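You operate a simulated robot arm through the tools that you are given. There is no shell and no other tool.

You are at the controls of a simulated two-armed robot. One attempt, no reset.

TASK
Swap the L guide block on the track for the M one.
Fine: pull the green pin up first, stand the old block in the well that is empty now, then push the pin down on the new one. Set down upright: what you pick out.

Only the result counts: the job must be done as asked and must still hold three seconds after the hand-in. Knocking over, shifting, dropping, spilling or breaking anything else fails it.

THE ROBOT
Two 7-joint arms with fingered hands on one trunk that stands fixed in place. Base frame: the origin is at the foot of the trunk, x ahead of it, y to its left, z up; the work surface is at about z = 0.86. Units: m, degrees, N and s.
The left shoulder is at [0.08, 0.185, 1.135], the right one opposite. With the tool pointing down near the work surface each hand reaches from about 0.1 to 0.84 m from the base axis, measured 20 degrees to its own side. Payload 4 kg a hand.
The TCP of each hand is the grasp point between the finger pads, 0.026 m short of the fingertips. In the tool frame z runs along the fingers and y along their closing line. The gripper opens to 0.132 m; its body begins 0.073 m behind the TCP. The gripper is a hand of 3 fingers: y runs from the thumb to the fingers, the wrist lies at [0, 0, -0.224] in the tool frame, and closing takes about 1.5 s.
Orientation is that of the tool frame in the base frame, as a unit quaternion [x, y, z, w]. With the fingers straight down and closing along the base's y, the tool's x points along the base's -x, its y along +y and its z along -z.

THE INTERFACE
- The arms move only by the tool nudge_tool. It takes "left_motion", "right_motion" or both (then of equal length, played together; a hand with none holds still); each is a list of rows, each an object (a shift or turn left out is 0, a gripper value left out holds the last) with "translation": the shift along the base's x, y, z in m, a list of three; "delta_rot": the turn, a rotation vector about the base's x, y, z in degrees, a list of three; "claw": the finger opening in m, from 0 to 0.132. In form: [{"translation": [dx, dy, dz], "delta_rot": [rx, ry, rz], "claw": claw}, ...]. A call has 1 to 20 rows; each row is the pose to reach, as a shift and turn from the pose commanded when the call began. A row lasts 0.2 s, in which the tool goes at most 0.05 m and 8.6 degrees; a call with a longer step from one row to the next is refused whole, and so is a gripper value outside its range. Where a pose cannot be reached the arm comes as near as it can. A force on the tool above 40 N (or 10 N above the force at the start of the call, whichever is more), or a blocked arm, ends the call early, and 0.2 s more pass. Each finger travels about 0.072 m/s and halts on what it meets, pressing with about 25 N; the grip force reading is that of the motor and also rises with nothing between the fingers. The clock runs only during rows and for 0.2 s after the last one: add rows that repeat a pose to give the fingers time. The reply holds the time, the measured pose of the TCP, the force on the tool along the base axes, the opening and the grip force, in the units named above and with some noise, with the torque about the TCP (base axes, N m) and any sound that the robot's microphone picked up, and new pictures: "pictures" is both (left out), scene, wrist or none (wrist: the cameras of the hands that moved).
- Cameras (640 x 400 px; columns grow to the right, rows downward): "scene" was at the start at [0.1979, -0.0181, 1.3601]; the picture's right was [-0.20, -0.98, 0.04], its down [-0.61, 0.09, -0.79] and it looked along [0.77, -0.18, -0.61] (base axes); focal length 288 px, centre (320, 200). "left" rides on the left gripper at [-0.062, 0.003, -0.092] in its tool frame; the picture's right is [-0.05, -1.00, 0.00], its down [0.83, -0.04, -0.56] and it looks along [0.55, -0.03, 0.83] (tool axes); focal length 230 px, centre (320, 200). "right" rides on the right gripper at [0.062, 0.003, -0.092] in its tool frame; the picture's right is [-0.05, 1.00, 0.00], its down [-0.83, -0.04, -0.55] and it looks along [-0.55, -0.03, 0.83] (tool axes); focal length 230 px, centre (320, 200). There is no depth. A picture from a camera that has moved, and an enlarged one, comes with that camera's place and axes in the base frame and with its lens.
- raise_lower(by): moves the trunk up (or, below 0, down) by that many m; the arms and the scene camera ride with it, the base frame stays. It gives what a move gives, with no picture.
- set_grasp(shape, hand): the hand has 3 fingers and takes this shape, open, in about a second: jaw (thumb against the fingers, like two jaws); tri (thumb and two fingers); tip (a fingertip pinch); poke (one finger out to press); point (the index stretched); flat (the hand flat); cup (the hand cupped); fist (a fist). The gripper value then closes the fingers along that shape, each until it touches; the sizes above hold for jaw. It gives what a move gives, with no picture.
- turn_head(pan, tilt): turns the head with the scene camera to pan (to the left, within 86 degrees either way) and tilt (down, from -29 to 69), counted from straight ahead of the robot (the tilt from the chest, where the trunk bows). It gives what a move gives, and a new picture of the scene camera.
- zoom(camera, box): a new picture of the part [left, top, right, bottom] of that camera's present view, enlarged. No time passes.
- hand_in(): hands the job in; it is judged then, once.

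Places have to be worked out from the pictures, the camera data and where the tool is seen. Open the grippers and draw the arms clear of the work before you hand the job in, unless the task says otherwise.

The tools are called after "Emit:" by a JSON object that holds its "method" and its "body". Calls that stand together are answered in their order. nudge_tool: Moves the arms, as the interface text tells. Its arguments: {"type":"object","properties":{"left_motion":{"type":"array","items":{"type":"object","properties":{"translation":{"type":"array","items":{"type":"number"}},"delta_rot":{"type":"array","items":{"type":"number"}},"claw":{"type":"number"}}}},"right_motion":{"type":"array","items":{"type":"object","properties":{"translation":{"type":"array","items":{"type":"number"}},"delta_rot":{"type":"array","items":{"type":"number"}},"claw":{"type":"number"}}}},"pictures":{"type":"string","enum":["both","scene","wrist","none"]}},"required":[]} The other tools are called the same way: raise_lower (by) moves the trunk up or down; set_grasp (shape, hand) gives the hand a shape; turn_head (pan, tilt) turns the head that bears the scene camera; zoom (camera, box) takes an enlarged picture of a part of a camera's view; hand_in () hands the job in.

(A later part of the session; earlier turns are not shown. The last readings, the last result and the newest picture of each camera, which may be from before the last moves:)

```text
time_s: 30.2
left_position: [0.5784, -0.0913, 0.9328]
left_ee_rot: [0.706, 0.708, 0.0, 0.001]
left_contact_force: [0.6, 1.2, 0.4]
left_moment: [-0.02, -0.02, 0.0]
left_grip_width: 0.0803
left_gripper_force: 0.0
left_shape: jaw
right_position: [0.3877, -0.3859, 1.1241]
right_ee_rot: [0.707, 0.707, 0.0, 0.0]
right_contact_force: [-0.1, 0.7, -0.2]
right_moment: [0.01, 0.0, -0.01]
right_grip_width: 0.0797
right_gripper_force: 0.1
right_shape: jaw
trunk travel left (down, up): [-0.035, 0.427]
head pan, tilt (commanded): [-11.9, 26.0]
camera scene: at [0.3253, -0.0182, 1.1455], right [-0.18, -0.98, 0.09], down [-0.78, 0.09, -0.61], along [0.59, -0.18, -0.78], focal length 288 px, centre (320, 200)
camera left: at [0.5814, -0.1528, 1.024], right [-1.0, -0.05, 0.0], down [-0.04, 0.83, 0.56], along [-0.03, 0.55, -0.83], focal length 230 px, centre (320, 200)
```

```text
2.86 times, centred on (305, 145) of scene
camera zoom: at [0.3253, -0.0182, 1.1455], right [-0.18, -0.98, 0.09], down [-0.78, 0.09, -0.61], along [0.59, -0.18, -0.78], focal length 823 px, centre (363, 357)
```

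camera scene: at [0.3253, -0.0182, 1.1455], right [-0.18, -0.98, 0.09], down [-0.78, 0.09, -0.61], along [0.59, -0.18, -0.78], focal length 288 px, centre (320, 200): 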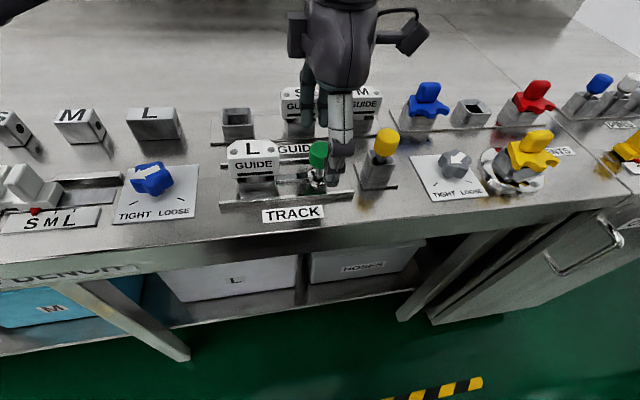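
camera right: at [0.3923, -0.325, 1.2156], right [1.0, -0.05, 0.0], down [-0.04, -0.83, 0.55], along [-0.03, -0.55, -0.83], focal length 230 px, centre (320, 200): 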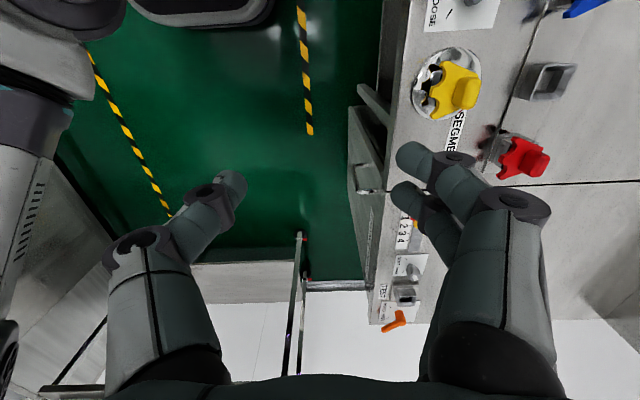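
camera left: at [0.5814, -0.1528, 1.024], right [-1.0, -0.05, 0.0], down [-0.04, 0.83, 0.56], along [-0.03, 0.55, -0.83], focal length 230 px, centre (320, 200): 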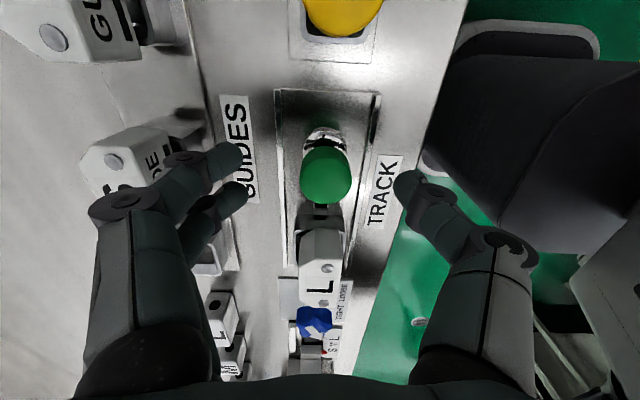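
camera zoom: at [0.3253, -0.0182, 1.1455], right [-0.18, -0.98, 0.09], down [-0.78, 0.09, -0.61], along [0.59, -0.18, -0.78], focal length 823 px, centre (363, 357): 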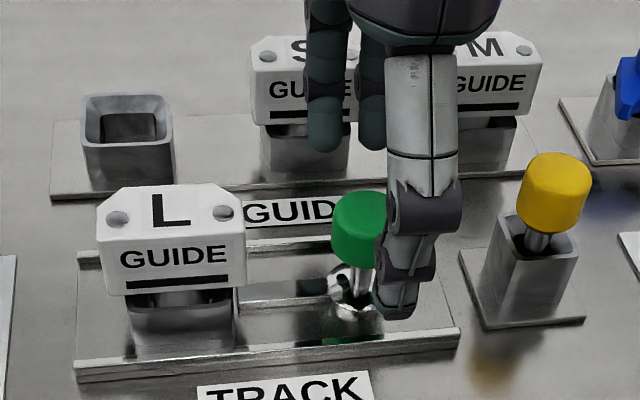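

The thumb and fingers straddle the knob, with the knob about 3 mm toward -x from centre. I drop to z≈0.904, shift 3 mm toward -x, and close on the knob.

Emit:
{"method": "nudge_tool", "body": {"left_motion": [{"translation": [-0.003, 0.0, -0.015], "claw": 0.08}, {"translation": [-0.003, 0.0, -0.029], "claw": 0.08}, {"translation": [-0.003, 0.0, -0.029], "claw": 0.06}, {"translation": [-0.003, 0.0, -0.029], "claw": 0.04}, {"translation": [-0.003, 0.0, -0.029], "claw": 0.02}, {"translation": [-0.003, 0.0, -0.029], "claw": 0.015}, {"translation": [-0.003, 0.0, -0.029], "claw": 0.015}, {"translation": [-0.003, 0.0, -0.029], "claw": 0.015}, {"translation": [-0.003, 0.0, -0.029], "claw": 0.015}], "pictures": "both"}}

Emit:
{"method": "zoom", "body": {"camera": "scene", "box": [205, 75, 405, 215]}}

```text
time_s: 32.2
left_position: [0.5738, -0.0905, 0.905]
left_ee_rot: [0.707, 0.707, 0.0, 0.0]
left_contact_force: [-1.1, 0.0, 0.5]
left_moment: [0.02, 0.02, 0.02]
left_grip_width: 0.016
left_gripper_force: 0.0
left_shape: jaw
right_position: [0.3897, -0.3878, 1.1228]
right_ee_rot: [0.707, 0.707, 0.001, 0.0]
right_contact_force: [0.7, 0.2, -0.1]
right_moment: [-0.01, 0.0, -0.02]
right_grip_width: 0.0796
right_gripper_force: 0.1
right_shape: jaw
trunk travel left (down, up): [-0.035, 0.427]
head pan, tilt (commanded): [-11.9, 26.0]
camera scene: at [0.3254, -0.0182, 1.1453], right [-0.18, -0.98, 0.09], down [-0.78, 0.09, -0.61], along [0.59, -0.18, -0.78], focal length 288 px, centre (320, 200)
camera left: at [0.5773, -0.1521, 0.9959], right [-1.0, -0.05, 0.0], down [-0.04, 0.83, 0.56], along [-0.03, 0.55, -0.83], focal length 230 px, centre (320, 200)
```

scene: 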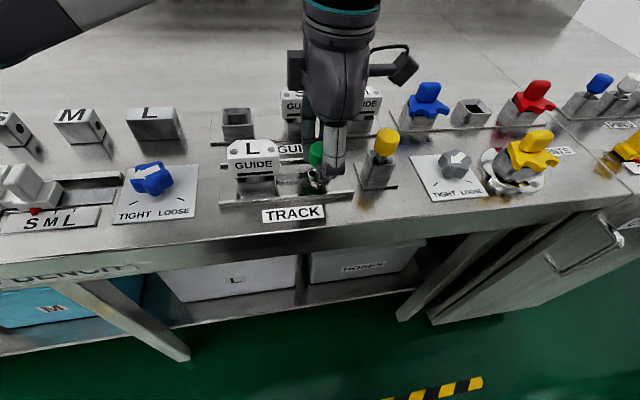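
left: 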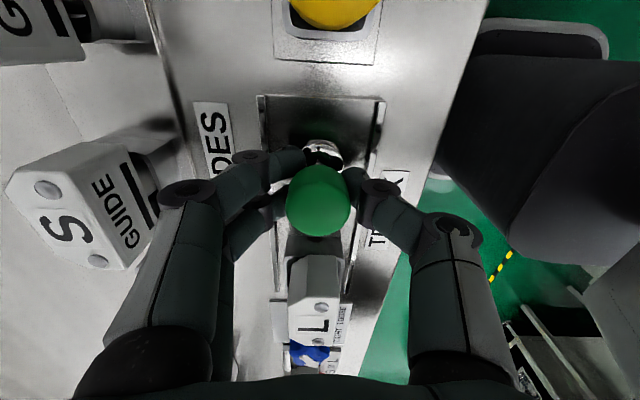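

```text
2.86 times, centred on (305, 145) of scene
camera zoom: at [0.3254, -0.0182, 1.1453], right [-0.18, -0.98, 0.09], down [-0.78, 0.09, -0.61], along [0.59, -0.18, -0.78], focal length 823 px, centre (363, 357)
```

zoom: 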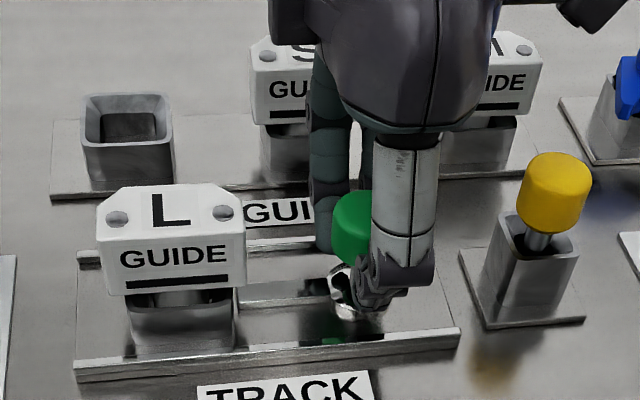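

The fingers closed to 0.016 without gripping, because the fingertips went underneath the knob around its stem. That hooks the knob well, so I close onto the stem and pull straight up in small steps, watching force and sound.

Emit:
{"method": "nudge_tool", "body": {"left_motion": [{"translation": [0, 0, 0], "claw": 0.004}, {"translation": [0, 0, 0], "claw": 0.0}, {"translation": [0, 0, 0], "claw": 0.0}, {"translation": [0, 0, 0.003], "claw": 0.0}, {"translation": [0, 0, 0.006], "claw": 0.0}, {"translation": [0, 0, 0.009], "claw": 0.0}, {"translation": [0, 0, 0.009], "claw": 0.0}], "pictures": "both"}}

Emit:
{"method": "zoom", "body": {"camera": "scene", "box": [205, 75, 405, 215]}}

```text
time_s: 33.8
left_position: [0.5741, -0.0904, 0.9151]
left_ee_rot: [0.707, 0.707, 0.0, 0.001]
left_contact_force: [-11.2, 3.2, -2.8]
left_moment: [0.0, 0.02, 0.05]
left_grip_width: 0.0045
left_gripper_force: 24.8
left_shape: jaw
right_position: [0.3877, -0.3856, 1.1237]
right_ee_rot: [0.707, 0.707, 0.0, 0.0]
right_contact_force: [0.4, -0.5, 0.7]
right_moment: [0.01, 0.01, -0.02]
right_grip_width: 0.0797
right_gripper_force: 0.0
right_shape: jaw
trunk travel left (down, up): [-0.035, 0.427]
head pan, tilt (commanded): [-11.9, 26.0]
camera scene: at [0.3243, -0.018, 1.1456], right [-0.18, -0.98, 0.09], down [-0.78, 0.09, -0.61], along [0.59, -0.18, -0.78], focal length 288 px, centre (320, 200)
camera left: at [0.5772, -0.1527, 1.0067], right [-1.0, -0.05, 0.0], down [-0.04, 0.83, 0.56], along [-0.03, 0.56, -0.83], focal length 230 px, centre (320, 200)
```

scene: 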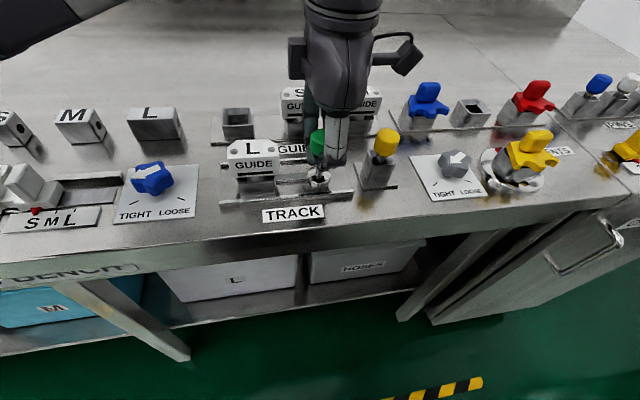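
left: 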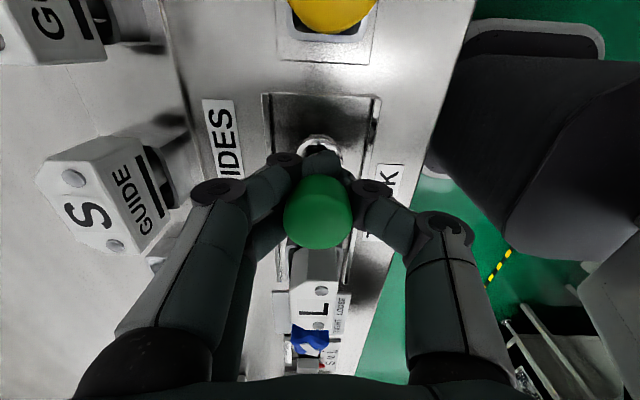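

```text
2.86 times, centred on (305, 145) of scene
camera zoom: at [0.3243, -0.018, 1.1456], right [-0.18, -0.98, 0.09], down [-0.78, 0.09, -0.61], along [0.59, -0.18, -0.78], focal length 823 px, centre (363, 357)
```

zoom: 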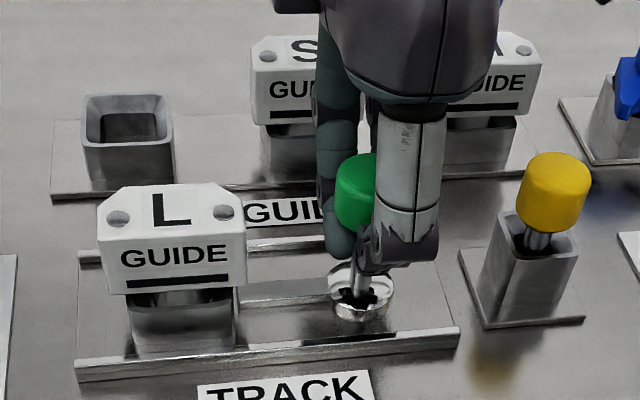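

The grip is firm (24.8 N) and the knob has risen noticeably with little vertical resistance. I lift a few more millimetres to see whether it reaches a stop or clicks.

Emit:
{"method": "nudge_tool", "body": {"left_motion": [{"translation": [0, 0, 0.003], "claw": 0.0}, {"translation": [0, 0, 0.006], "claw": 0.0}, {"translation": [0, 0, 0.006], "claw": 0.0}], "pictures": "both"}}

Emit:
{"method": "zoom", "body": {"camera": "scene", "box": [265, 95, 385, 205]}}

```text
time_s: 34.6
left_position: [0.5763, -0.0911, 0.9181]
left_ee_rot: [0.707, 0.707, 0.0, -0.003]
left_contact_force: [-17.6, 6.3, -26.4]
left_moment: [-0.01, -0.05, 0.04]
left_grip_width: 0.0034
left_gripper_force: 24.9
left_shape: jaw
right_position: [0.3891, -0.3876, 1.1218]
right_ee_rot: [0.707, 0.707, 0.0, 0.0]
right_contact_force: [0.8, 0.1, 0.7]
right_moment: [0.01, -0.02, 0.01]
right_grip_width: 0.0797
right_gripper_force: 0.0
right_shape: jaw
trunk travel left (down, up): [-0.035, 0.427]
head pan, tilt (commanded): [-11.9, 26.0]
camera scene: at [0.326, -0.0178, 1.1446], right [-0.18, -0.98, 0.09], down [-0.78, 0.09, -0.61], along [0.59, -0.18, -0.78], focal length 288 px, centre (320, 200)
camera left: at [0.5782, -0.1532, 1.009], right [-1.0, -0.05, 0.0], down [-0.04, 0.83, 0.56], along [-0.03, 0.56, -0.83], focal length 230 px, centre (320, 200)
```

scene: 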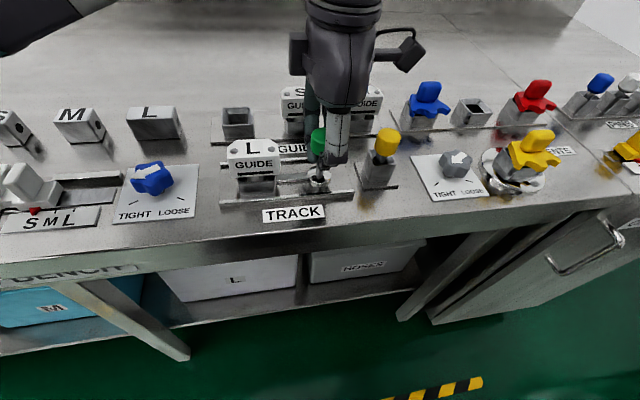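
left: 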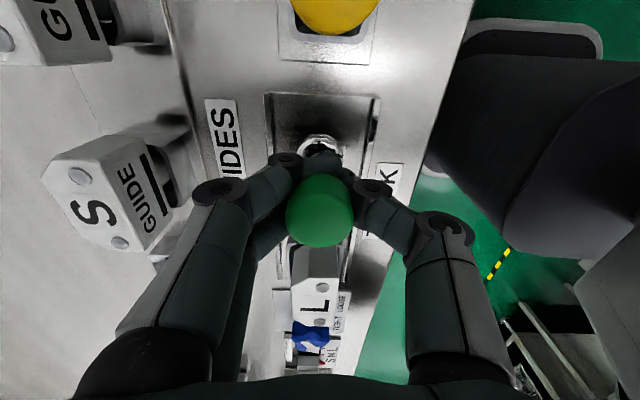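

```text
3.64 times, centred on (325, 150) of scene
camera zoom: at [0.326, -0.0178, 1.1446], right [-0.18, -0.98, 0.09], down [-0.78, 0.09, -0.61], along [0.59, -0.18, -0.78], focal length 1047 px, centre (302, 382)
```

zoom: 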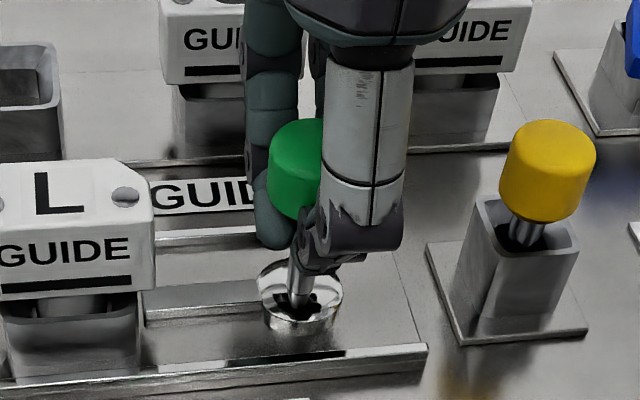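

The upward pull now meets a stop (-26 N), so the pin is at the top of its travel. I relax the command by 3 mm, open the fingers and see if the pin stays up by itself.

Emit:
{"method": "nudge_tool", "body": {"left_motion": [{"translation": [0, 0, -0.003], "claw": 0.0}, {"translation": [0, 0, -0.003], "claw": 0.02}, {"translation": [0, 0, -0.003], "claw": 0.04}, {"translation": [0, 0, -0.003], "claw": 0.06}, {"translation": [0, 0, -0.003], "claw": 0.08}, {"translation": [0, 0, -0.003], "claw": 0.08}, {"translation": [0, 0, -0.003], "claw": 0.08}], "pictures": "both"}}

Emit:
{"method": "zoom", "body": {"camera": "scene", "box": [265, 95, 385, 205]}}

```text
time_s: 36.2
left_position: [0.5733, -0.0913, 0.9164]
left_ee_rot: [0.707, 0.707, 0.0, 0.0]
left_contact_force: [1.0, 0.0, -0.9]
left_moment: [0.02, 0.0, -0.01]
left_grip_width: 0.0792
left_gripper_force: 0.1
left_shape: jaw
right_position: [0.3886, -0.3875, 1.1239]
right_ee_rot: [0.707, 0.707, 0.001, -0.001]
right_contact_force: [1.6, 0.0, -0.2]
right_moment: [0.01, 0.02, 0.0]
right_grip_width: 0.0797
right_gripper_force: 0.1
right_shape: jaw
trunk travel left (down, up): [-0.035, 0.427]
head pan, tilt (commanded): [-11.9, 26.0]
camera scene: at [0.3256, -0.0182, 1.1453], right [-0.18, -0.98, 0.09], down [-0.78, 0.09, -0.61], along [0.59, -0.18, -0.78], focal length 288 px, centre (320, 200)
camera left: at [0.5774, -0.1536, 1.0082], right [-1.0, -0.05, 0.0], down [-0.04, 0.83, 0.56], along [-0.03, 0.55, -0.83], focal length 230 px, centre (320, 200)
```

scene: 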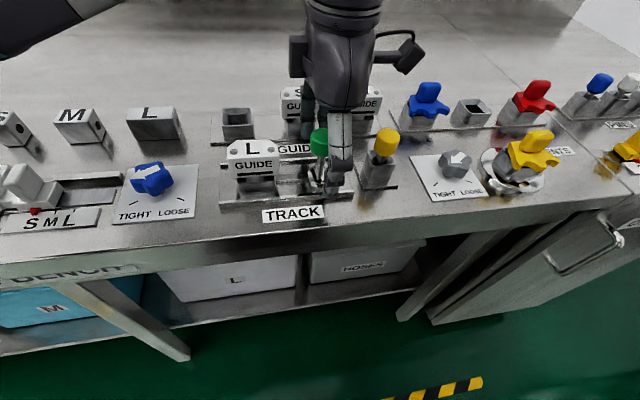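
left: 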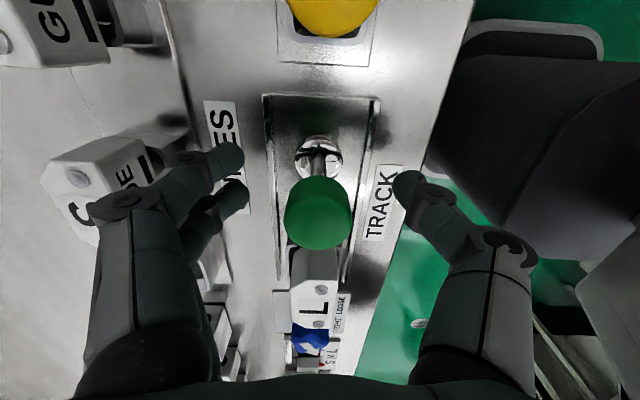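

```text
3.64 times, centred on (325, 150) of scene
camera zoom: at [0.3256, -0.0182, 1.1453], right [-0.18, -0.98, 0.09], down [-0.78, 0.09, -0.61], along [0.59, -0.18, -0.78], focal length 1047 px, centre (302, 382)
```

zoom: 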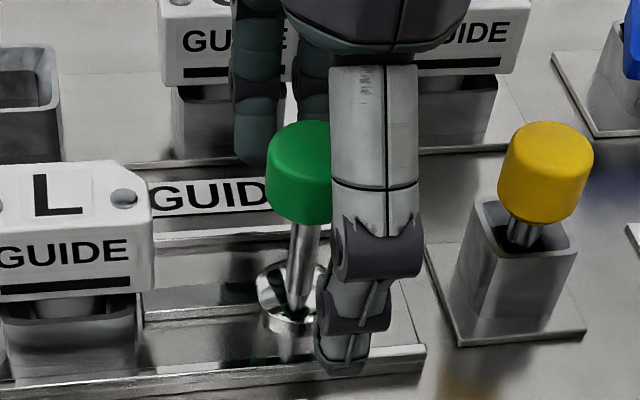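

The pin stays up on its own, with its stem clearly raised. I lift the open hand clear and move over the L block at about (0.575, -0.010) for a look before gripping.

Emit:
{"method": "nudge_tool", "body": {"left_motion": [{"translation": [0, 0, 0.03], "claw": 0.09}, {"translation": [0, 0, 0.06], "claw": 0.09}, {"translation": [0, 0.0, 0.09], "claw": 0.09}, {"translation": [0, 0.03, 0.1], "claw": 0.09}, {"translation": [0.001, 0.06, 0.1], "claw": 0.09}, {"translation": [0.002, 0.081, 0.1], "claw": 0.09}, {"translation": [0.002, 0.081, 0.1], "claw": 0.09}], "pictures": "both"}}

Emit:
{"method": "zoom", "body": {"camera": "scene", "box": [205, 75, 405, 215]}}

Emit:
{"method": "zoom", "body": {"camera": "left", "box": [220, 0, 420, 200]}}

```text
time_s: 37.8
left_position: [0.5752, -0.0139, 1.017]
left_ee_rot: [0.707, 0.707, 0.0, -0.001]
left_contact_force: [-0.3, 0.6, -0.5]
left_moment: [-0.01, 0.0, 0.01]
left_grip_width: 0.0898
left_gripper_force: 0.0
left_shape: jaw
right_position: [0.3884, -0.3879, 1.1234]
right_ee_rot: [0.708, 0.707, 0.0, -0.001]
right_contact_force: [1.7, 0.0, 0.7]
right_moment: [-0.01, 0.01, -0.02]
right_grip_width: 0.0795
right_gripper_force: 0.1
right_shape: jaw
trunk travel left (down, up): [-0.035, 0.427]
head pan, tilt (commanded): [-11.9, 26.0]
camera scene: at [0.3256, -0.0187, 1.1452], right [-0.18, -0.98, 0.09], down [-0.78, 0.09, -0.61], along [0.59, -0.18, -0.78], focal length 288 px, centre (320, 200)
camera left: at [0.578, -0.0744, 1.1075], right [-1.0, -0.05, 0.0], down [-0.04, 0.83, 0.56], along [-0.03, 0.56, -0.83], focal length 230 px, centre (320, 200)
```

scene: 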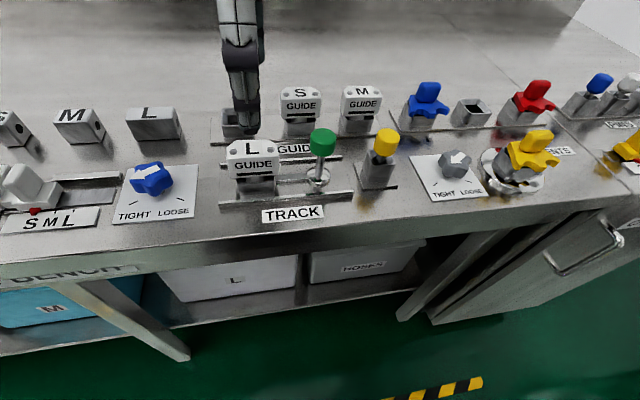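
left: 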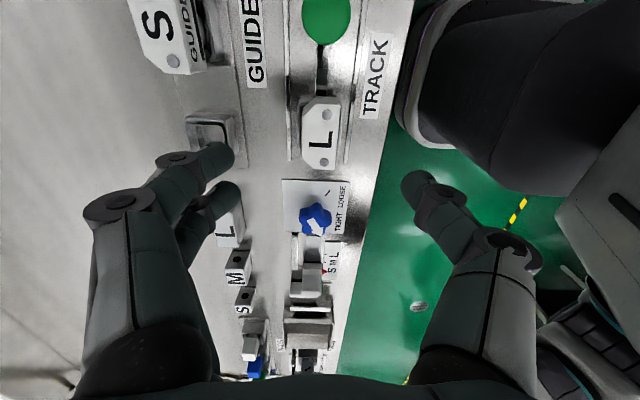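

```text
2.86 times, centred on (305, 145) of scene
camera zoom: at [0.3256, -0.0187, 1.1452], right [-0.18, -0.98, 0.09], down [-0.78, 0.09, -0.61], along [0.59, -0.18, -0.78], focal length 823 px, centre (363, 357)
```

zoom: 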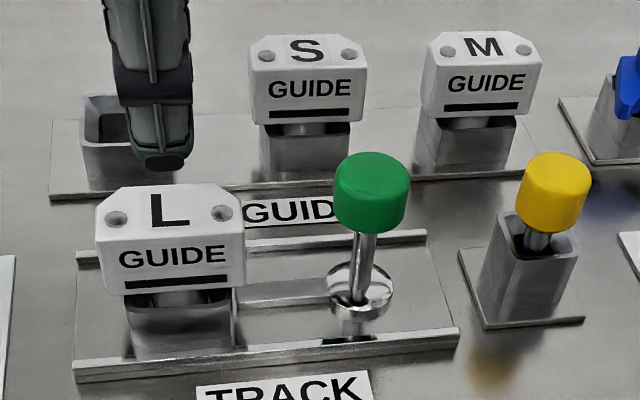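

```text
2.00 times, centred on (320, 100) of left
camera zoom: at [0.578, -0.0744, 1.1075], right [-1.0, -0.05, 0.0], down [-0.04, 0.83, 0.56], along [-0.03, 0.56, -0.83], focal length 460 px, centre (320, 400)
```

zoom: 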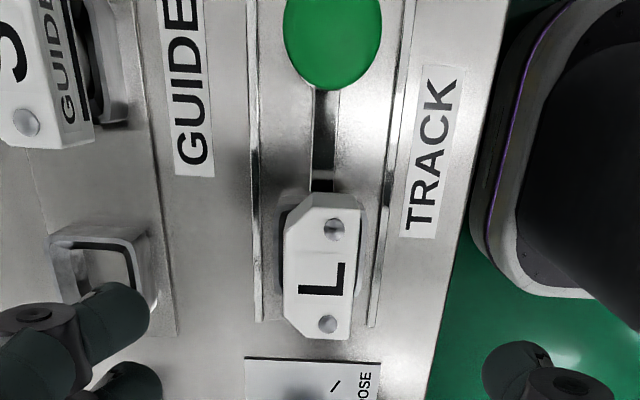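

The L head centre reads about (0.5746, -0.0113), right under the hand. I descend to z≈0.917 (fingertips just above the seat's rim) and close on the head.

Emit:
{"method": "nudge_tool", "body": {"left_motion": [{"translation": [0, 0.001, -0.035], "claw": 0.09}, {"translation": [0, 0.001, -0.07], "claw": 0.09}, {"translation": [0, 0.001, -0.09], "claw": 0.09}, {"translation": [0, 0.001, -0.1], "claw": 0.09}, {"translation": [0, 0.001, -0.1], "claw": 0.07}, {"translation": [0, 0.001, -0.1], "claw": 0.05}, {"translation": [0, 0.001, -0.1], "claw": 0.03}, {"translation": [0, 0.001, -0.1], "claw": 0.02}, {"translation": [0, 0.001, -0.1], "claw": 0.02}, {"translation": [0, 0.001, -0.1], "claw": 0.02}], "pictures": "both"}}

Emit:
{"method": "zoom", "body": {"camera": "scene", "box": [205, 75, 405, 215]}}

```text
time_s: 40.0
left_position: [0.5755, -0.0075, 0.9174]
left_ee_rot: [0.707, 0.707, 0.0, 0.0]
left_contact_force: [-1.3, -0.2, 0.1]
left_moment: [0.0, -0.02, 0.04]
left_grip_width: 0.0241
left_gripper_force: 25.1
left_shape: jaw
right_position: [0.3881, -0.3871, 1.1241]
right_ee_rot: [0.707, 0.707, 0.0, 0.0]
right_contact_force: [-1.1, -0.3, -0.7]
right_moment: [0.03, -0.02, 0.03]
right_grip_width: 0.0797
right_gripper_force: 0.0
right_shape: jaw
trunk travel left (down, up): [-0.035, 0.427]
head pan, tilt (commanded): [-11.9, 26.0]
camera scene: at [0.3257, -0.0182, 1.1452], right [-0.18, -0.98, 0.09], down [-0.78, 0.09, -0.61], along [0.59, -0.18, -0.78], focal length 288 px, centre (320, 200)
camera left: at [0.5791, -0.0697, 1.0083], right [-1.0, -0.05, 0.0], down [-0.04, 0.83, 0.56], along [-0.03, 0.55, -0.83], focal length 230 px, centre (320, 200)
```

scene: 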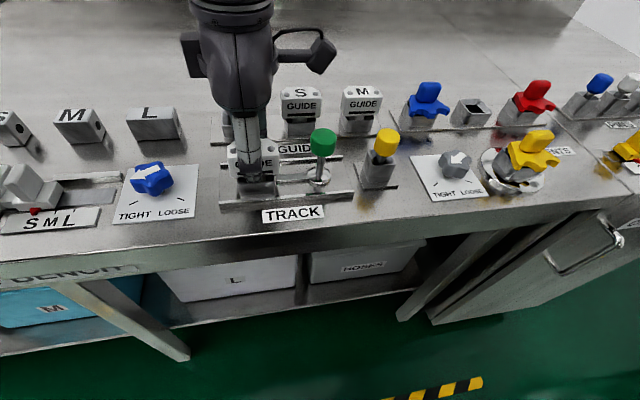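
left: 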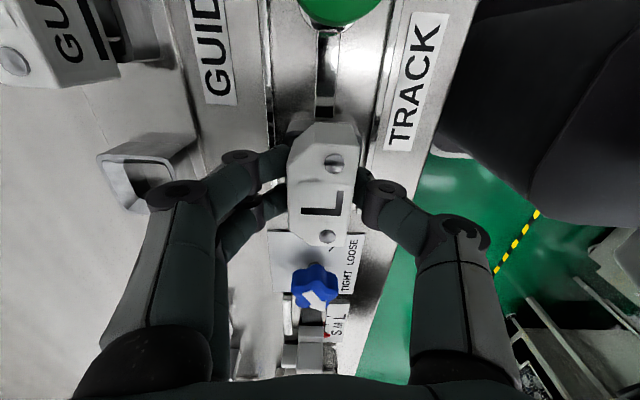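

```text
2.86 times, centred on (305, 145) of scene
camera zoom: at [0.3257, -0.0182, 1.1452], right [-0.18, -0.98, 0.09], down [-0.78, 0.09, -0.61], along [0.59, -0.18, -0.78], focal length 823 px, centre (363, 357)
```

zoom: 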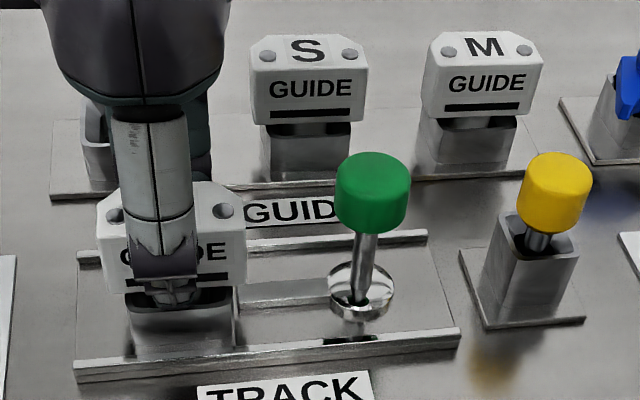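

The hand grips L at width 0.024 with 25 N and almost no residual force, the tips tucked right under the head. I lift slowly by 40 mm and check that it comes out level.

Emit:
{"method": "nudge_tool", "body": {"left_motion": [{"translation": [0, 0, 0.005], "claw": 0.01}, {"translation": [0, 0, 0.01], "claw": 0.01}, {"translation": [0, 0, 0.016], "claw": 0.01}, {"translation": [0, 0, 0.024], "claw": 0.01}, {"translation": [0, 0, 0.032], "claw": 0.01}, {"translation": [0, 0, 0.04], "claw": 0.01}, {"translation": [0, 0, 0.04], "claw": 0.01}], "pictures": "both"}}

Emit:
{"method": "zoom", "body": {"camera": "scene", "box": [205, 75, 405, 215]}}

```text
time_s: 41.6
left_position: [0.5768, -0.0091, 0.9559]
left_ee_rot: [0.707, 0.707, 0.0, 0.0]
left_contact_force: [0.4, -0.2, 0.4]
left_moment: [0.02, 0.02, 0.03]
left_grip_width: 0.0241
left_gripper_force: 25.2
left_shape: jaw
right_position: [0.3891, -0.3861, 1.124]
right_ee_rot: [0.707, 0.707, 0.001, 0.0]
right_contact_force: [0.4, 0.3, -0.2]
right_moment: [0.0, 0.02, -0.01]
right_grip_width: 0.0795
right_gripper_force: 0.2
right_shape: jaw
trunk travel left (down, up): [-0.035, 0.427]
head pan, tilt (commanded): [-11.9, 26.0]
camera scene: at [0.3258, -0.0181, 1.1451], right [-0.18, -0.98, 0.09], down [-0.78, 0.09, -0.61], along [0.59, -0.18, -0.78], focal length 288 px, centre (320, 200)
camera left: at [0.5794, -0.0707, 1.0485], right [-1.0, -0.05, 0.0], down [-0.04, 0.83, 0.56], along [-0.03, 0.56, -0.83], focal length 230 px, centre (320, 200)
```

scene: 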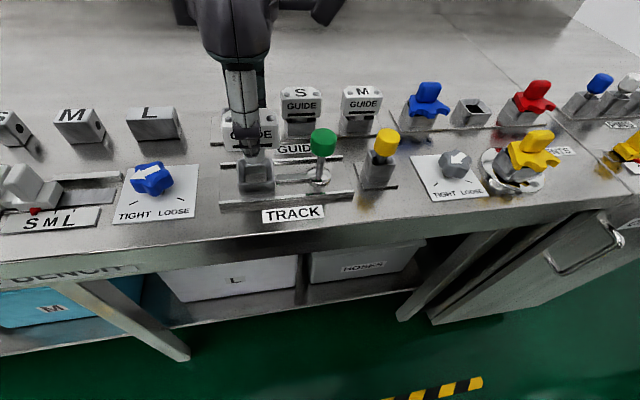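
left: 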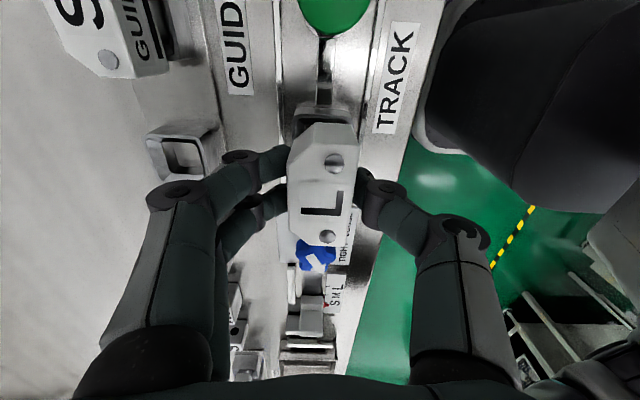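

```text
2.86 times, centred on (305, 145) of scene
camera zoom: at [0.3258, -0.0181, 1.1451], right [-0.18, -0.98, 0.09], down [-0.78, 0.09, -0.61], along [0.59, -0.18, -0.78], focal length 823 px, centre (363, 357)
```

zoom: 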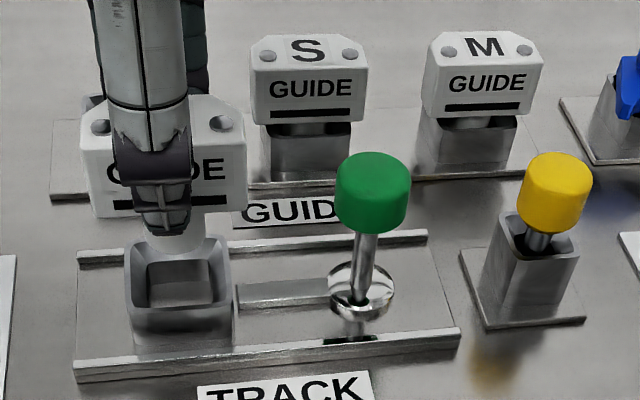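

L came out level, its stem now clear of the seat. I raise it further to z≈1.03 and take close-ups of the empty seat and the empty well to measure their relative offset.

Emit:
{"method": "nudge_tool", "body": {"left_motion": [{"translation": [0, 0, 0.03], "claw": 0.01}, {"translation": [0, 0.0, 0.06], "claw": 0.01}, {"translation": [0.0, 0.0, 0.075], "claw": 0.01}, {"translation": [0.0, 0.0, 0.075], "claw": 0.01}], "pictures": "both"}}

Emit:
{"method": "zoom", "body": {"camera": "scene", "box": [205, 75, 405, 215]}}

Emit:
{"method": "zoom", "body": {"camera": "left", "box": [150, 0, 430, 200]}}

```text
time_s: 42.6
left_position: [0.579, -0.0077, 1.0338]
left_ee_rot: [0.708, 0.707, 0.0, -0.001]
left_contact_force: [-1.1, 0.6, -0.7]
left_moment: [-0.01, 0.0, 0.0]
left_grip_width: 0.0239
left_gripper_force: 25.2
left_shape: jaw
right_position: [0.3888, -0.3861, 1.1245]
right_ee_rot: [0.707, 0.707, 0.0, 0.0]
right_contact_force: [-0.2, -0.5, 0.2]
right_moment: [-0.06, 0.02, -0.02]
right_grip_width: 0.0796
right_gripper_force: 0.1
right_shape: jaw
trunk travel left (down, up): [-0.035, 0.427]
head pan, tilt (commanded): [-11.9, 26.0]
camera scene: at [0.3259, -0.0182, 1.1451], right [-0.18, -0.98, 0.09], down [-0.78, 0.09, -0.61], along [0.59, -0.18, -0.78], focal length 288 px, centre (320, 200)
camera left: at [0.5818, -0.0702, 1.125], right [-1.0, -0.05, 0.0], down [-0.04, 0.83, 0.56], along [-0.03, 0.55, -0.83], focal length 230 px, centre (320, 200)
```

scene: 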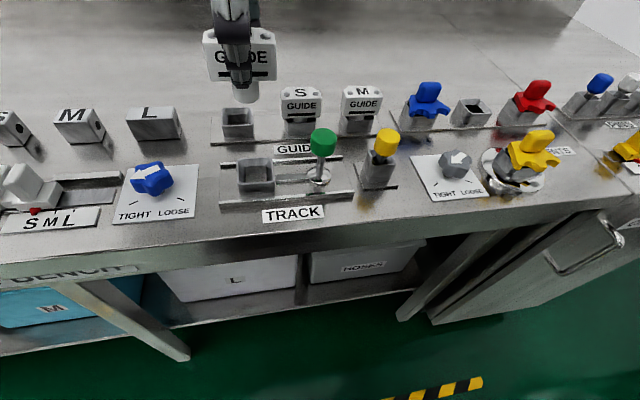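
left: 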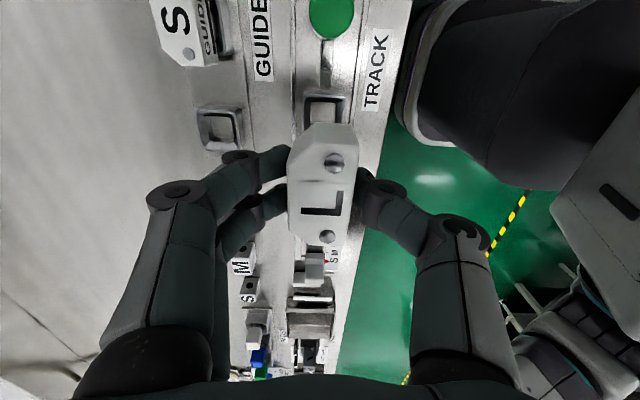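

```text
2.86 times, centred on (305, 145) of scene
camera zoom: at [0.3259, -0.0182, 1.1451], right [-0.18, -0.98, 0.09], down [-0.78, 0.09, -0.61], along [0.59, -0.18, -0.78], focal length 823 px, centre (363, 357)
```

zoom: 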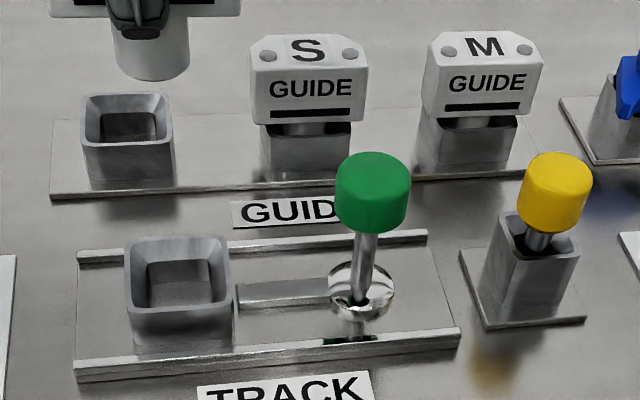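

```text
2.00 times, centred on (290, 100) of left
camera zoom: at [0.5818, -0.0702, 1.125], right [-1.0, -0.05, 0.0], down [-0.04, 0.83, 0.56], along [-0.03, 0.55, -0.83], focal length 460 px, centre (380, 400)
```

zoom: 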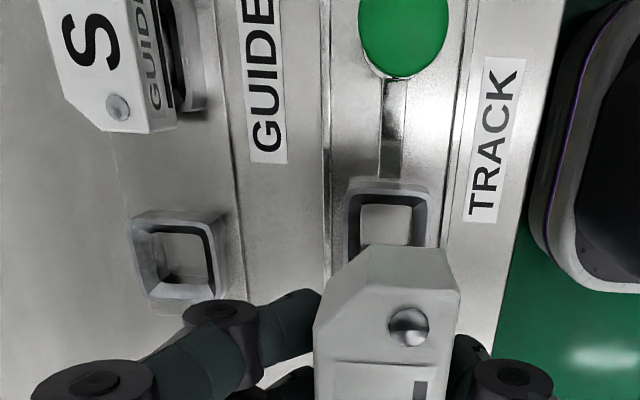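

The seat and the wells have wide chamfered funnels, and L has a round stem, which leaves some tolerance. I zoom tighter on the empty well and the seat in the left camera to pin down their offset.

Emit:
{"method": "zoom", "body": {"camera": "left", "box": [190, 85, 270, 155]}}

Emit:
{"method": "zoom", "body": {"camera": "left", "box": [280, 70, 380, 140]}}

Emit:
{"method": "zoom", "body": {"camera": "scene", "box": [205, 70, 295, 130]}}

Emit:
{"method": "zoom", "body": {"camera": "scene", "box": [225, 145, 315, 205]}}

```text
5.71 times, centred on (230, 120) of left
camera zoom: at [0.5818, -0.0702, 1.125], right [-1.0, -0.05, 0.0], down [-0.04, 0.83, 0.56], along [-0.03, 0.55, -0.83], focal length 1315 px, centre (834, 657)
```

zoom: 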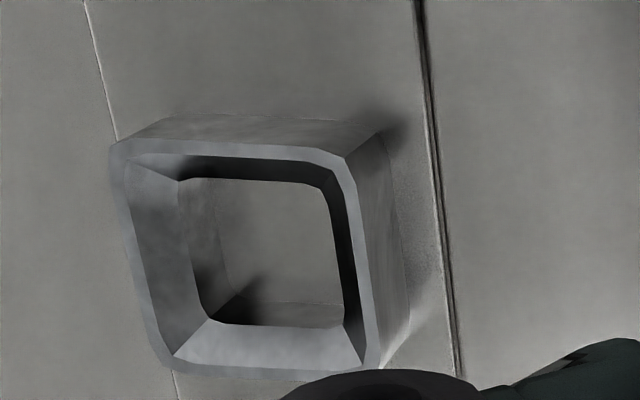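

```text
5.71 times, centred on (330, 105) of left
camera zoom: at [0.5818, -0.0702, 1.125], right [-1.0, -0.05, 0.0], down [-0.04, 0.83, 0.56], along [-0.03, 0.55, -0.83], focal length 1315 px, centre (263, 743)
```

zoom: 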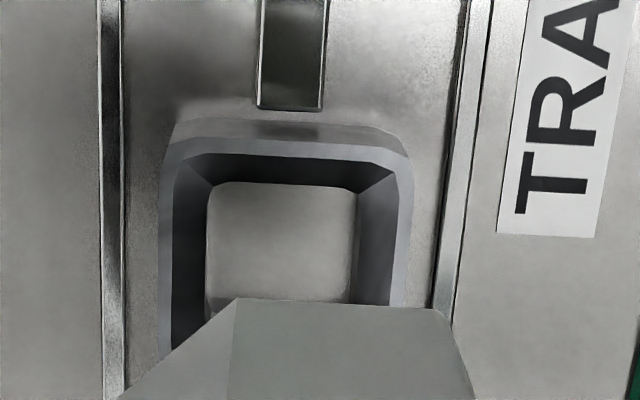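

```text
6.67 times, centred on (250, 100) of scene
camera zoom: at [0.3259, -0.0182, 1.1451], right [-0.18, -0.98, 0.09], down [-0.78, 0.09, -0.61], along [0.59, -0.18, -0.78], focal length 1920 px, centre (787, 867)
```

zoom: 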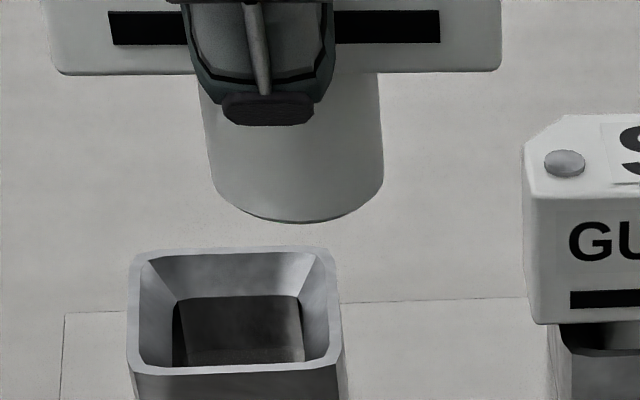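

```text
6.67 times, centred on (270, 175) of scene
camera zoom: at [0.3259, -0.0182, 1.1451], right [-0.18, -0.98, 0.09], down [-0.78, 0.09, -0.61], along [0.59, -0.18, -0.78], focal length 1920 px, centre (653, 367)
```

zoom: 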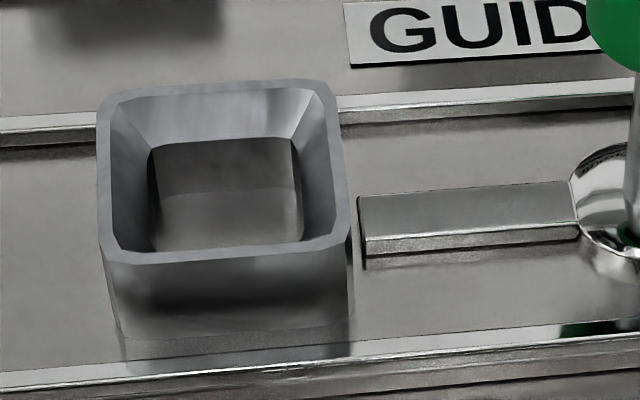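

The empty well lies about (+0.1075, +0.019) from the track seat, averaged over both cameras. I carry L over there and lower to z≈0.957, the stem just above the funnel, to check alignment.

Emit:
{"method": "nudge_tool", "body": {"left_motion": [{"translation": [0.03, 0.005, 0], "claw": 0.01}, {"translation": [0.06, 0.01, 0], "claw": 0.01}, {"translation": [0.09, 0.015, 0], "claw": 0.01}, {"translation": [0.1075, 0.019, 0], "claw": 0.01}, {"translation": [0.1075, 0.019, -0.03], "claw": 0.01}, {"translation": [0.1075, 0.019, -0.06], "claw": 0.01}, {"translation": [0.1075, 0.019, -0.077], "claw": 0.01}, {"translation": [0.1075, 0.019, -0.077], "claw": 0.01}], "pictures": "both"}}

Emit:
{"method": "zoom", "body": {"camera": "scene", "box": [205, 70, 325, 150]}}

Emit:
{"method": "zoom", "body": {"camera": "left", "box": [240, 60, 400, 260]}}

```text
time_s: 44.4
left_position: [0.6834, 0.0101, 0.9564]
left_ee_rot: [0.707, 0.707, 0.0, 0.0]
left_contact_force: [-0.1, 0.3, -1.1]
left_moment: [-0.04, -0.01, -0.01]
left_grip_width: 0.0242
left_gripper_force: 25.0
left_shape: jaw
right_position: [0.3891, -0.3868, 1.1229]
right_ee_rot: [0.707, 0.707, 0.001, 0.0]
right_contact_force: [0.2, -0.7, -0.7]
right_moment: [0.03, 0.01, -0.01]
right_grip_width: 0.08
right_gripper_force: 0.0
right_shape: jaw
trunk travel left (down, up): [-0.035, 0.427]
head pan, tilt (commanded): [-11.9, 26.0]
camera scene: at [0.3255, -0.0183, 1.1453], right [-0.18, -0.98, 0.09], down [-0.78, 0.09, -0.61], along [0.59, -0.18, -0.78], focal length 288 px, centre (320, 200)
camera left: at [0.6861, -0.0519, 1.0477], right [-1.0, -0.05, 0.0], down [-0.04, 0.83, 0.56], along [-0.03, 0.55, -0.83], focal length 230 px, centre (320, 200)
```

scene: 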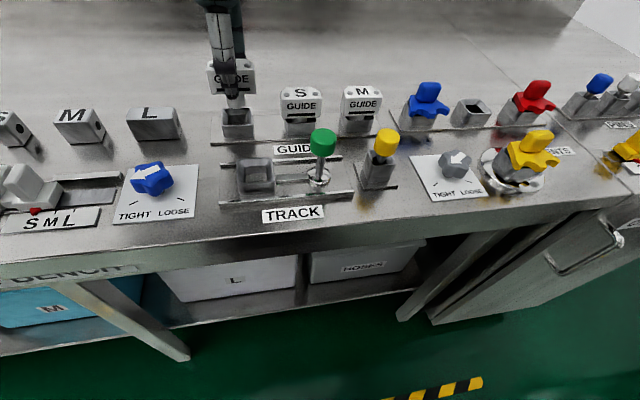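
left: 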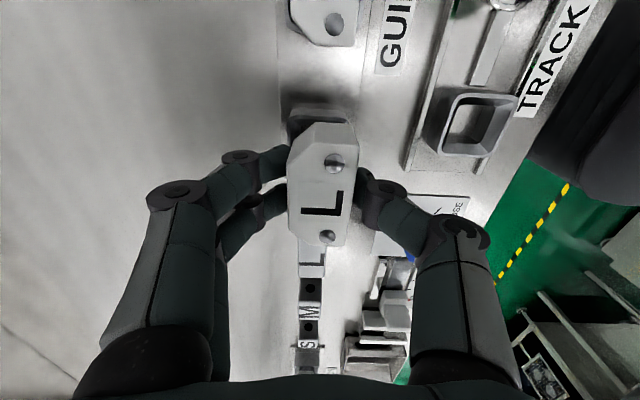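

```text
5.00 times, centred on (265, 110) of scene
camera zoom: at [0.3255, -0.0183, 1.1453], right [-0.18, -0.98, 0.09], down [-0.78, 0.09, -0.61], along [0.59, -0.18, -0.78], focal length 1440 px, centre (595, 650)
```

zoom: 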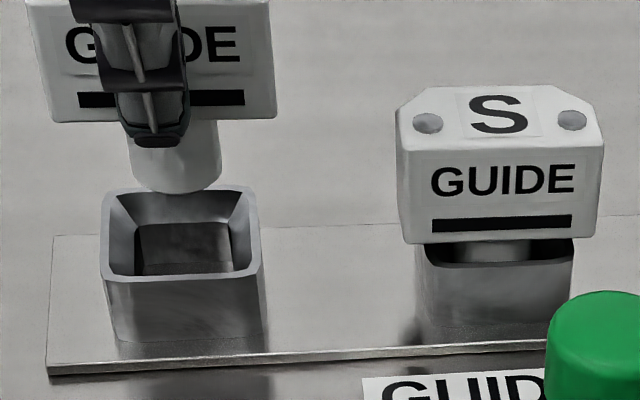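

```text
2.00 times, centred on (320, 160) of left
camera zoom: at [0.6861, -0.0519, 1.0477], right [-1.0, -0.05, 0.0], down [-0.04, 0.83, 0.56], along [-0.03, 0.55, -0.83], focal length 460 px, centre (320, 280)
```

zoom: 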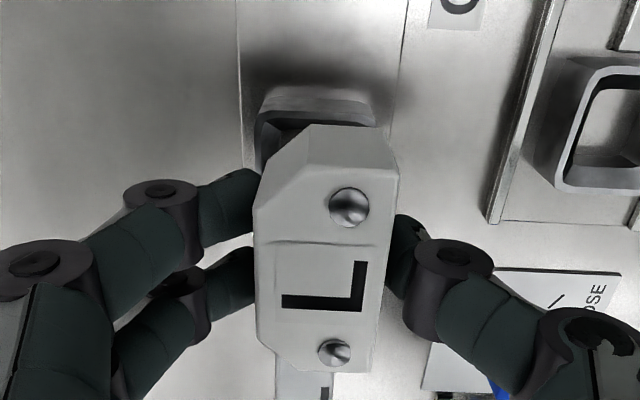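

The stem sits over the funnel within about 1 mm in both views. I nudge +1 mm in x and y and lower it to the same height (z≈0.918) at which it sat in the seat, watching the force.

Emit:
{"method": "nudge_tool", "body": {"left_motion": [{"translation": [0.001, 0.001, -0.007], "claw": 0.01}, {"translation": [0.001, 0.001, -0.014], "claw": 0.01}, {"translation": [0.001, 0.001, -0.021], "claw": 0.01}, {"translation": [0.001, 0.001, -0.028], "claw": 0.01}, {"translation": [0.001, 0.001, -0.034], "claw": 0.01}, {"translation": [0.001, 0.001, -0.037], "claw": 0.01}, {"translation": [0.001, 0.001, -0.037], "claw": 0.01}], "pictures": "both"}}

Emit:
{"method": "zoom", "body": {"camera": "scene", "box": [205, 70, 325, 150]}}

```text
time_s: 46.0
left_position: [0.6854, 0.0107, 0.9171]
left_ee_rot: [0.707, 0.707, 0.0, 0.0]
left_contact_force: [0.4, 0.2, 0.0]
left_moment: [0.03, 0.0, 0.0]
left_grip_width: 0.0244
left_gripper_force: 24.7
left_shape: jaw
right_position: [0.3898, -0.3869, 1.123]
right_ee_rot: [0.707, 0.707, -0.001, 0.0]
right_contact_force: [-0.4, -0.4, 0.2]
right_moment: [-0.03, -0.01, 0.02]
right_grip_width: 0.0796
right_gripper_force: 0.1
right_shape: jaw
trunk travel left (down, up): [-0.035, 0.427]
head pan, tilt (commanded): [-11.9, 26.0]
camera scene: at [0.3257, -0.0182, 1.1452], right [-0.18, -0.98, 0.09], down [-0.78, 0.09, -0.61], along [0.59, -0.18, -0.78], focal length 288 px, centre (320, 200)
camera left: at [0.6875, -0.0515, 1.0086], right [-1.0, -0.05, 0.0], down [-0.04, 0.83, 0.56], along [-0.03, 0.55, -0.83], focal length 230 px, centre (320, 200)
```

scene: 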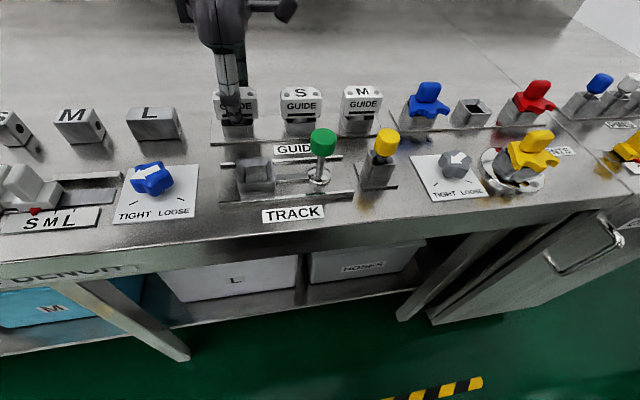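
left: 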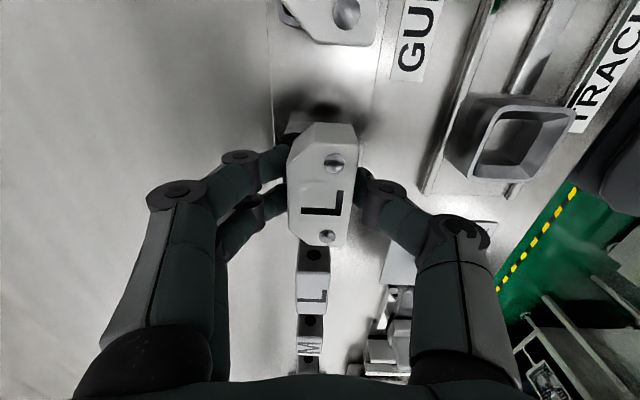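

```text
5.00 times, centred on (265, 110) of scene
camera zoom: at [0.3257, -0.0182, 1.1452], right [-0.18, -0.98, 0.09], down [-0.78, 0.09, -0.61], along [0.59, -0.18, -0.78], focal length 1440 px, centre (595, 650)
```

zoom: 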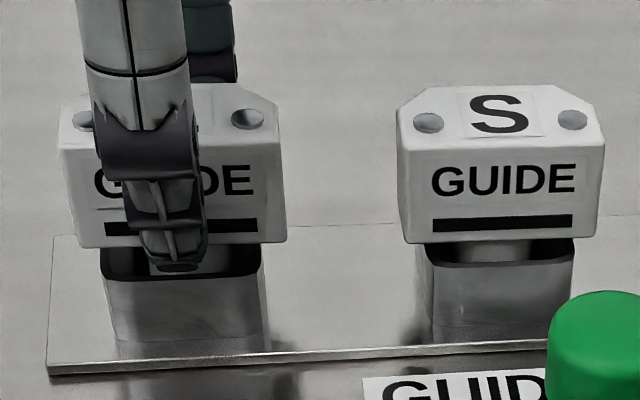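

L slid into the well without resistance. I lower gently a few more millimetres to feel for the bottom.

Emit:
{"method": "nudge_tool", "body": {"left_motion": [{"translation": [0, 0, -0.001], "claw": 0.01}, {"translation": [0, 0, -0.002], "claw": 0.01}, {"translation": [0, 0, -0.003], "claw": 0.01}, {"translation": [0, 0, -0.003], "claw": 0.01}], "pictures": "none"}}

```text
time_s: 47.0
left_position: [0.6847, 0.0112, 0.9161]
left_ee_rot: [0.708, 0.707, 0.0, 0.0]
left_contact_force: [0.5, 1.2, -0.6]
left_moment: [0.04, -0.01, 0.01]
left_grip_width: 0.0241
left_gripper_force: 24.9
left_shape: jaw
right_position: [0.3892, -0.3859, 1.1244]
right_ee_rot: [0.707, 0.707, 0.0, 0.0]
right_contact_force: [-0.5, 0.1, -0.4]
right_moment: [0.01, 0.01, -0.02]
right_grip_width: 0.0793
right_gripper_force: 0.1
right_shape: jaw
trunk travel left (down, up): [-0.035, 0.427]
head pan, tilt (commanded): [-11.9, 26.0]
```

Still no vertical contact force at z≈0.916. I lower another 2 mm in 1 mm steps.

Emit:
{"method": "nudge_tool", "body": {"left_motion": [{"translation": [0, 0, -0.001], "claw": 0.01}, {"translation": [0, 0, -0.002], "claw": 0.01}, {"translation": [0, 0, -0.002], "claw": 0.01}, {"translation": [0, 0, -0.002], "claw": 0.01}], "pictures": "wrist"}}

Emit:
{"method": "zoom", "body": {"camera": "scene", "box": [205, 70, 325, 150]}}

```text
time_s: 48.0
left_position: [0.684, 0.0107, 0.9131]
left_ee_rot: [0.707, 0.707, 0.0, 0.0]
left_contact_force: [0.3, 0.2, 3.3]
left_moment: [-0.01, -0.03, -0.02]
left_grip_width: 0.0241
left_gripper_force: 25.6
left_shape: jaw
right_position: [0.3885, -0.3869, 1.1245]
right_ee_rot: [0.707, 0.707, 0.0, -0.001]
right_contact_force: [-0.1, -0.3, 0.0]
right_moment: [0.03, 0.0, 0.03]
right_grip_width: 0.0795
right_gripper_force: 0.0
right_shape: jaw
trunk travel left (down, up): [-0.035, 0.427]
head pan, tilt (commanded): [-11.9, 26.0]
camera left: at [0.6873, -0.0511, 1.0057], right [-1.0, -0.05, 0.0], down [-0.04, 0.83, 0.56], along [-0.03, 0.55, -0.83], focal length 230 px, centre (320, 200)
```

left: 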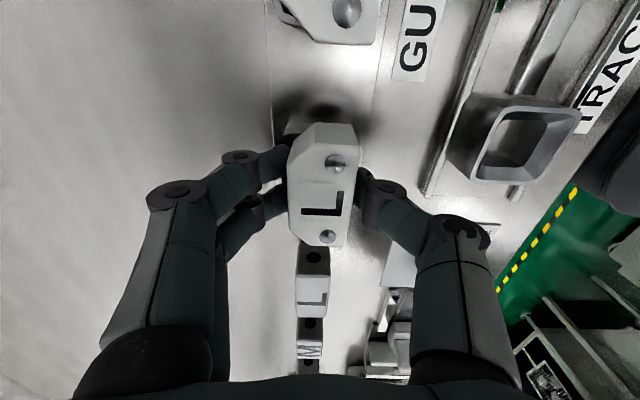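

```text
5.00 times, centred on (265, 110) of scene
camera zoom: at [0.3253, -0.0182, 1.1454], right [-0.18, -0.98, 0.09], down [-0.78, 0.09, -0.61], along [0.59, -0.18, -0.78], focal length 1440 px, centre (595, 650)
```

zoom: 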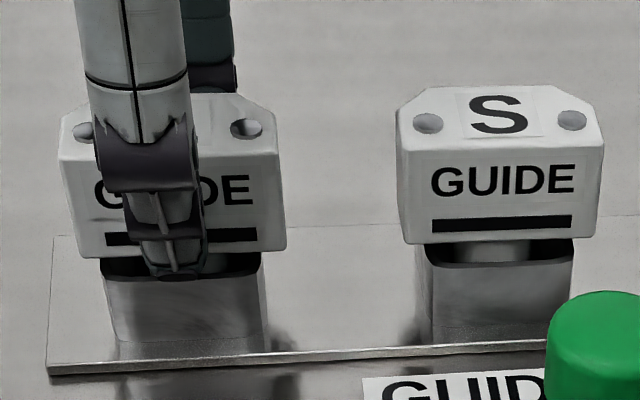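

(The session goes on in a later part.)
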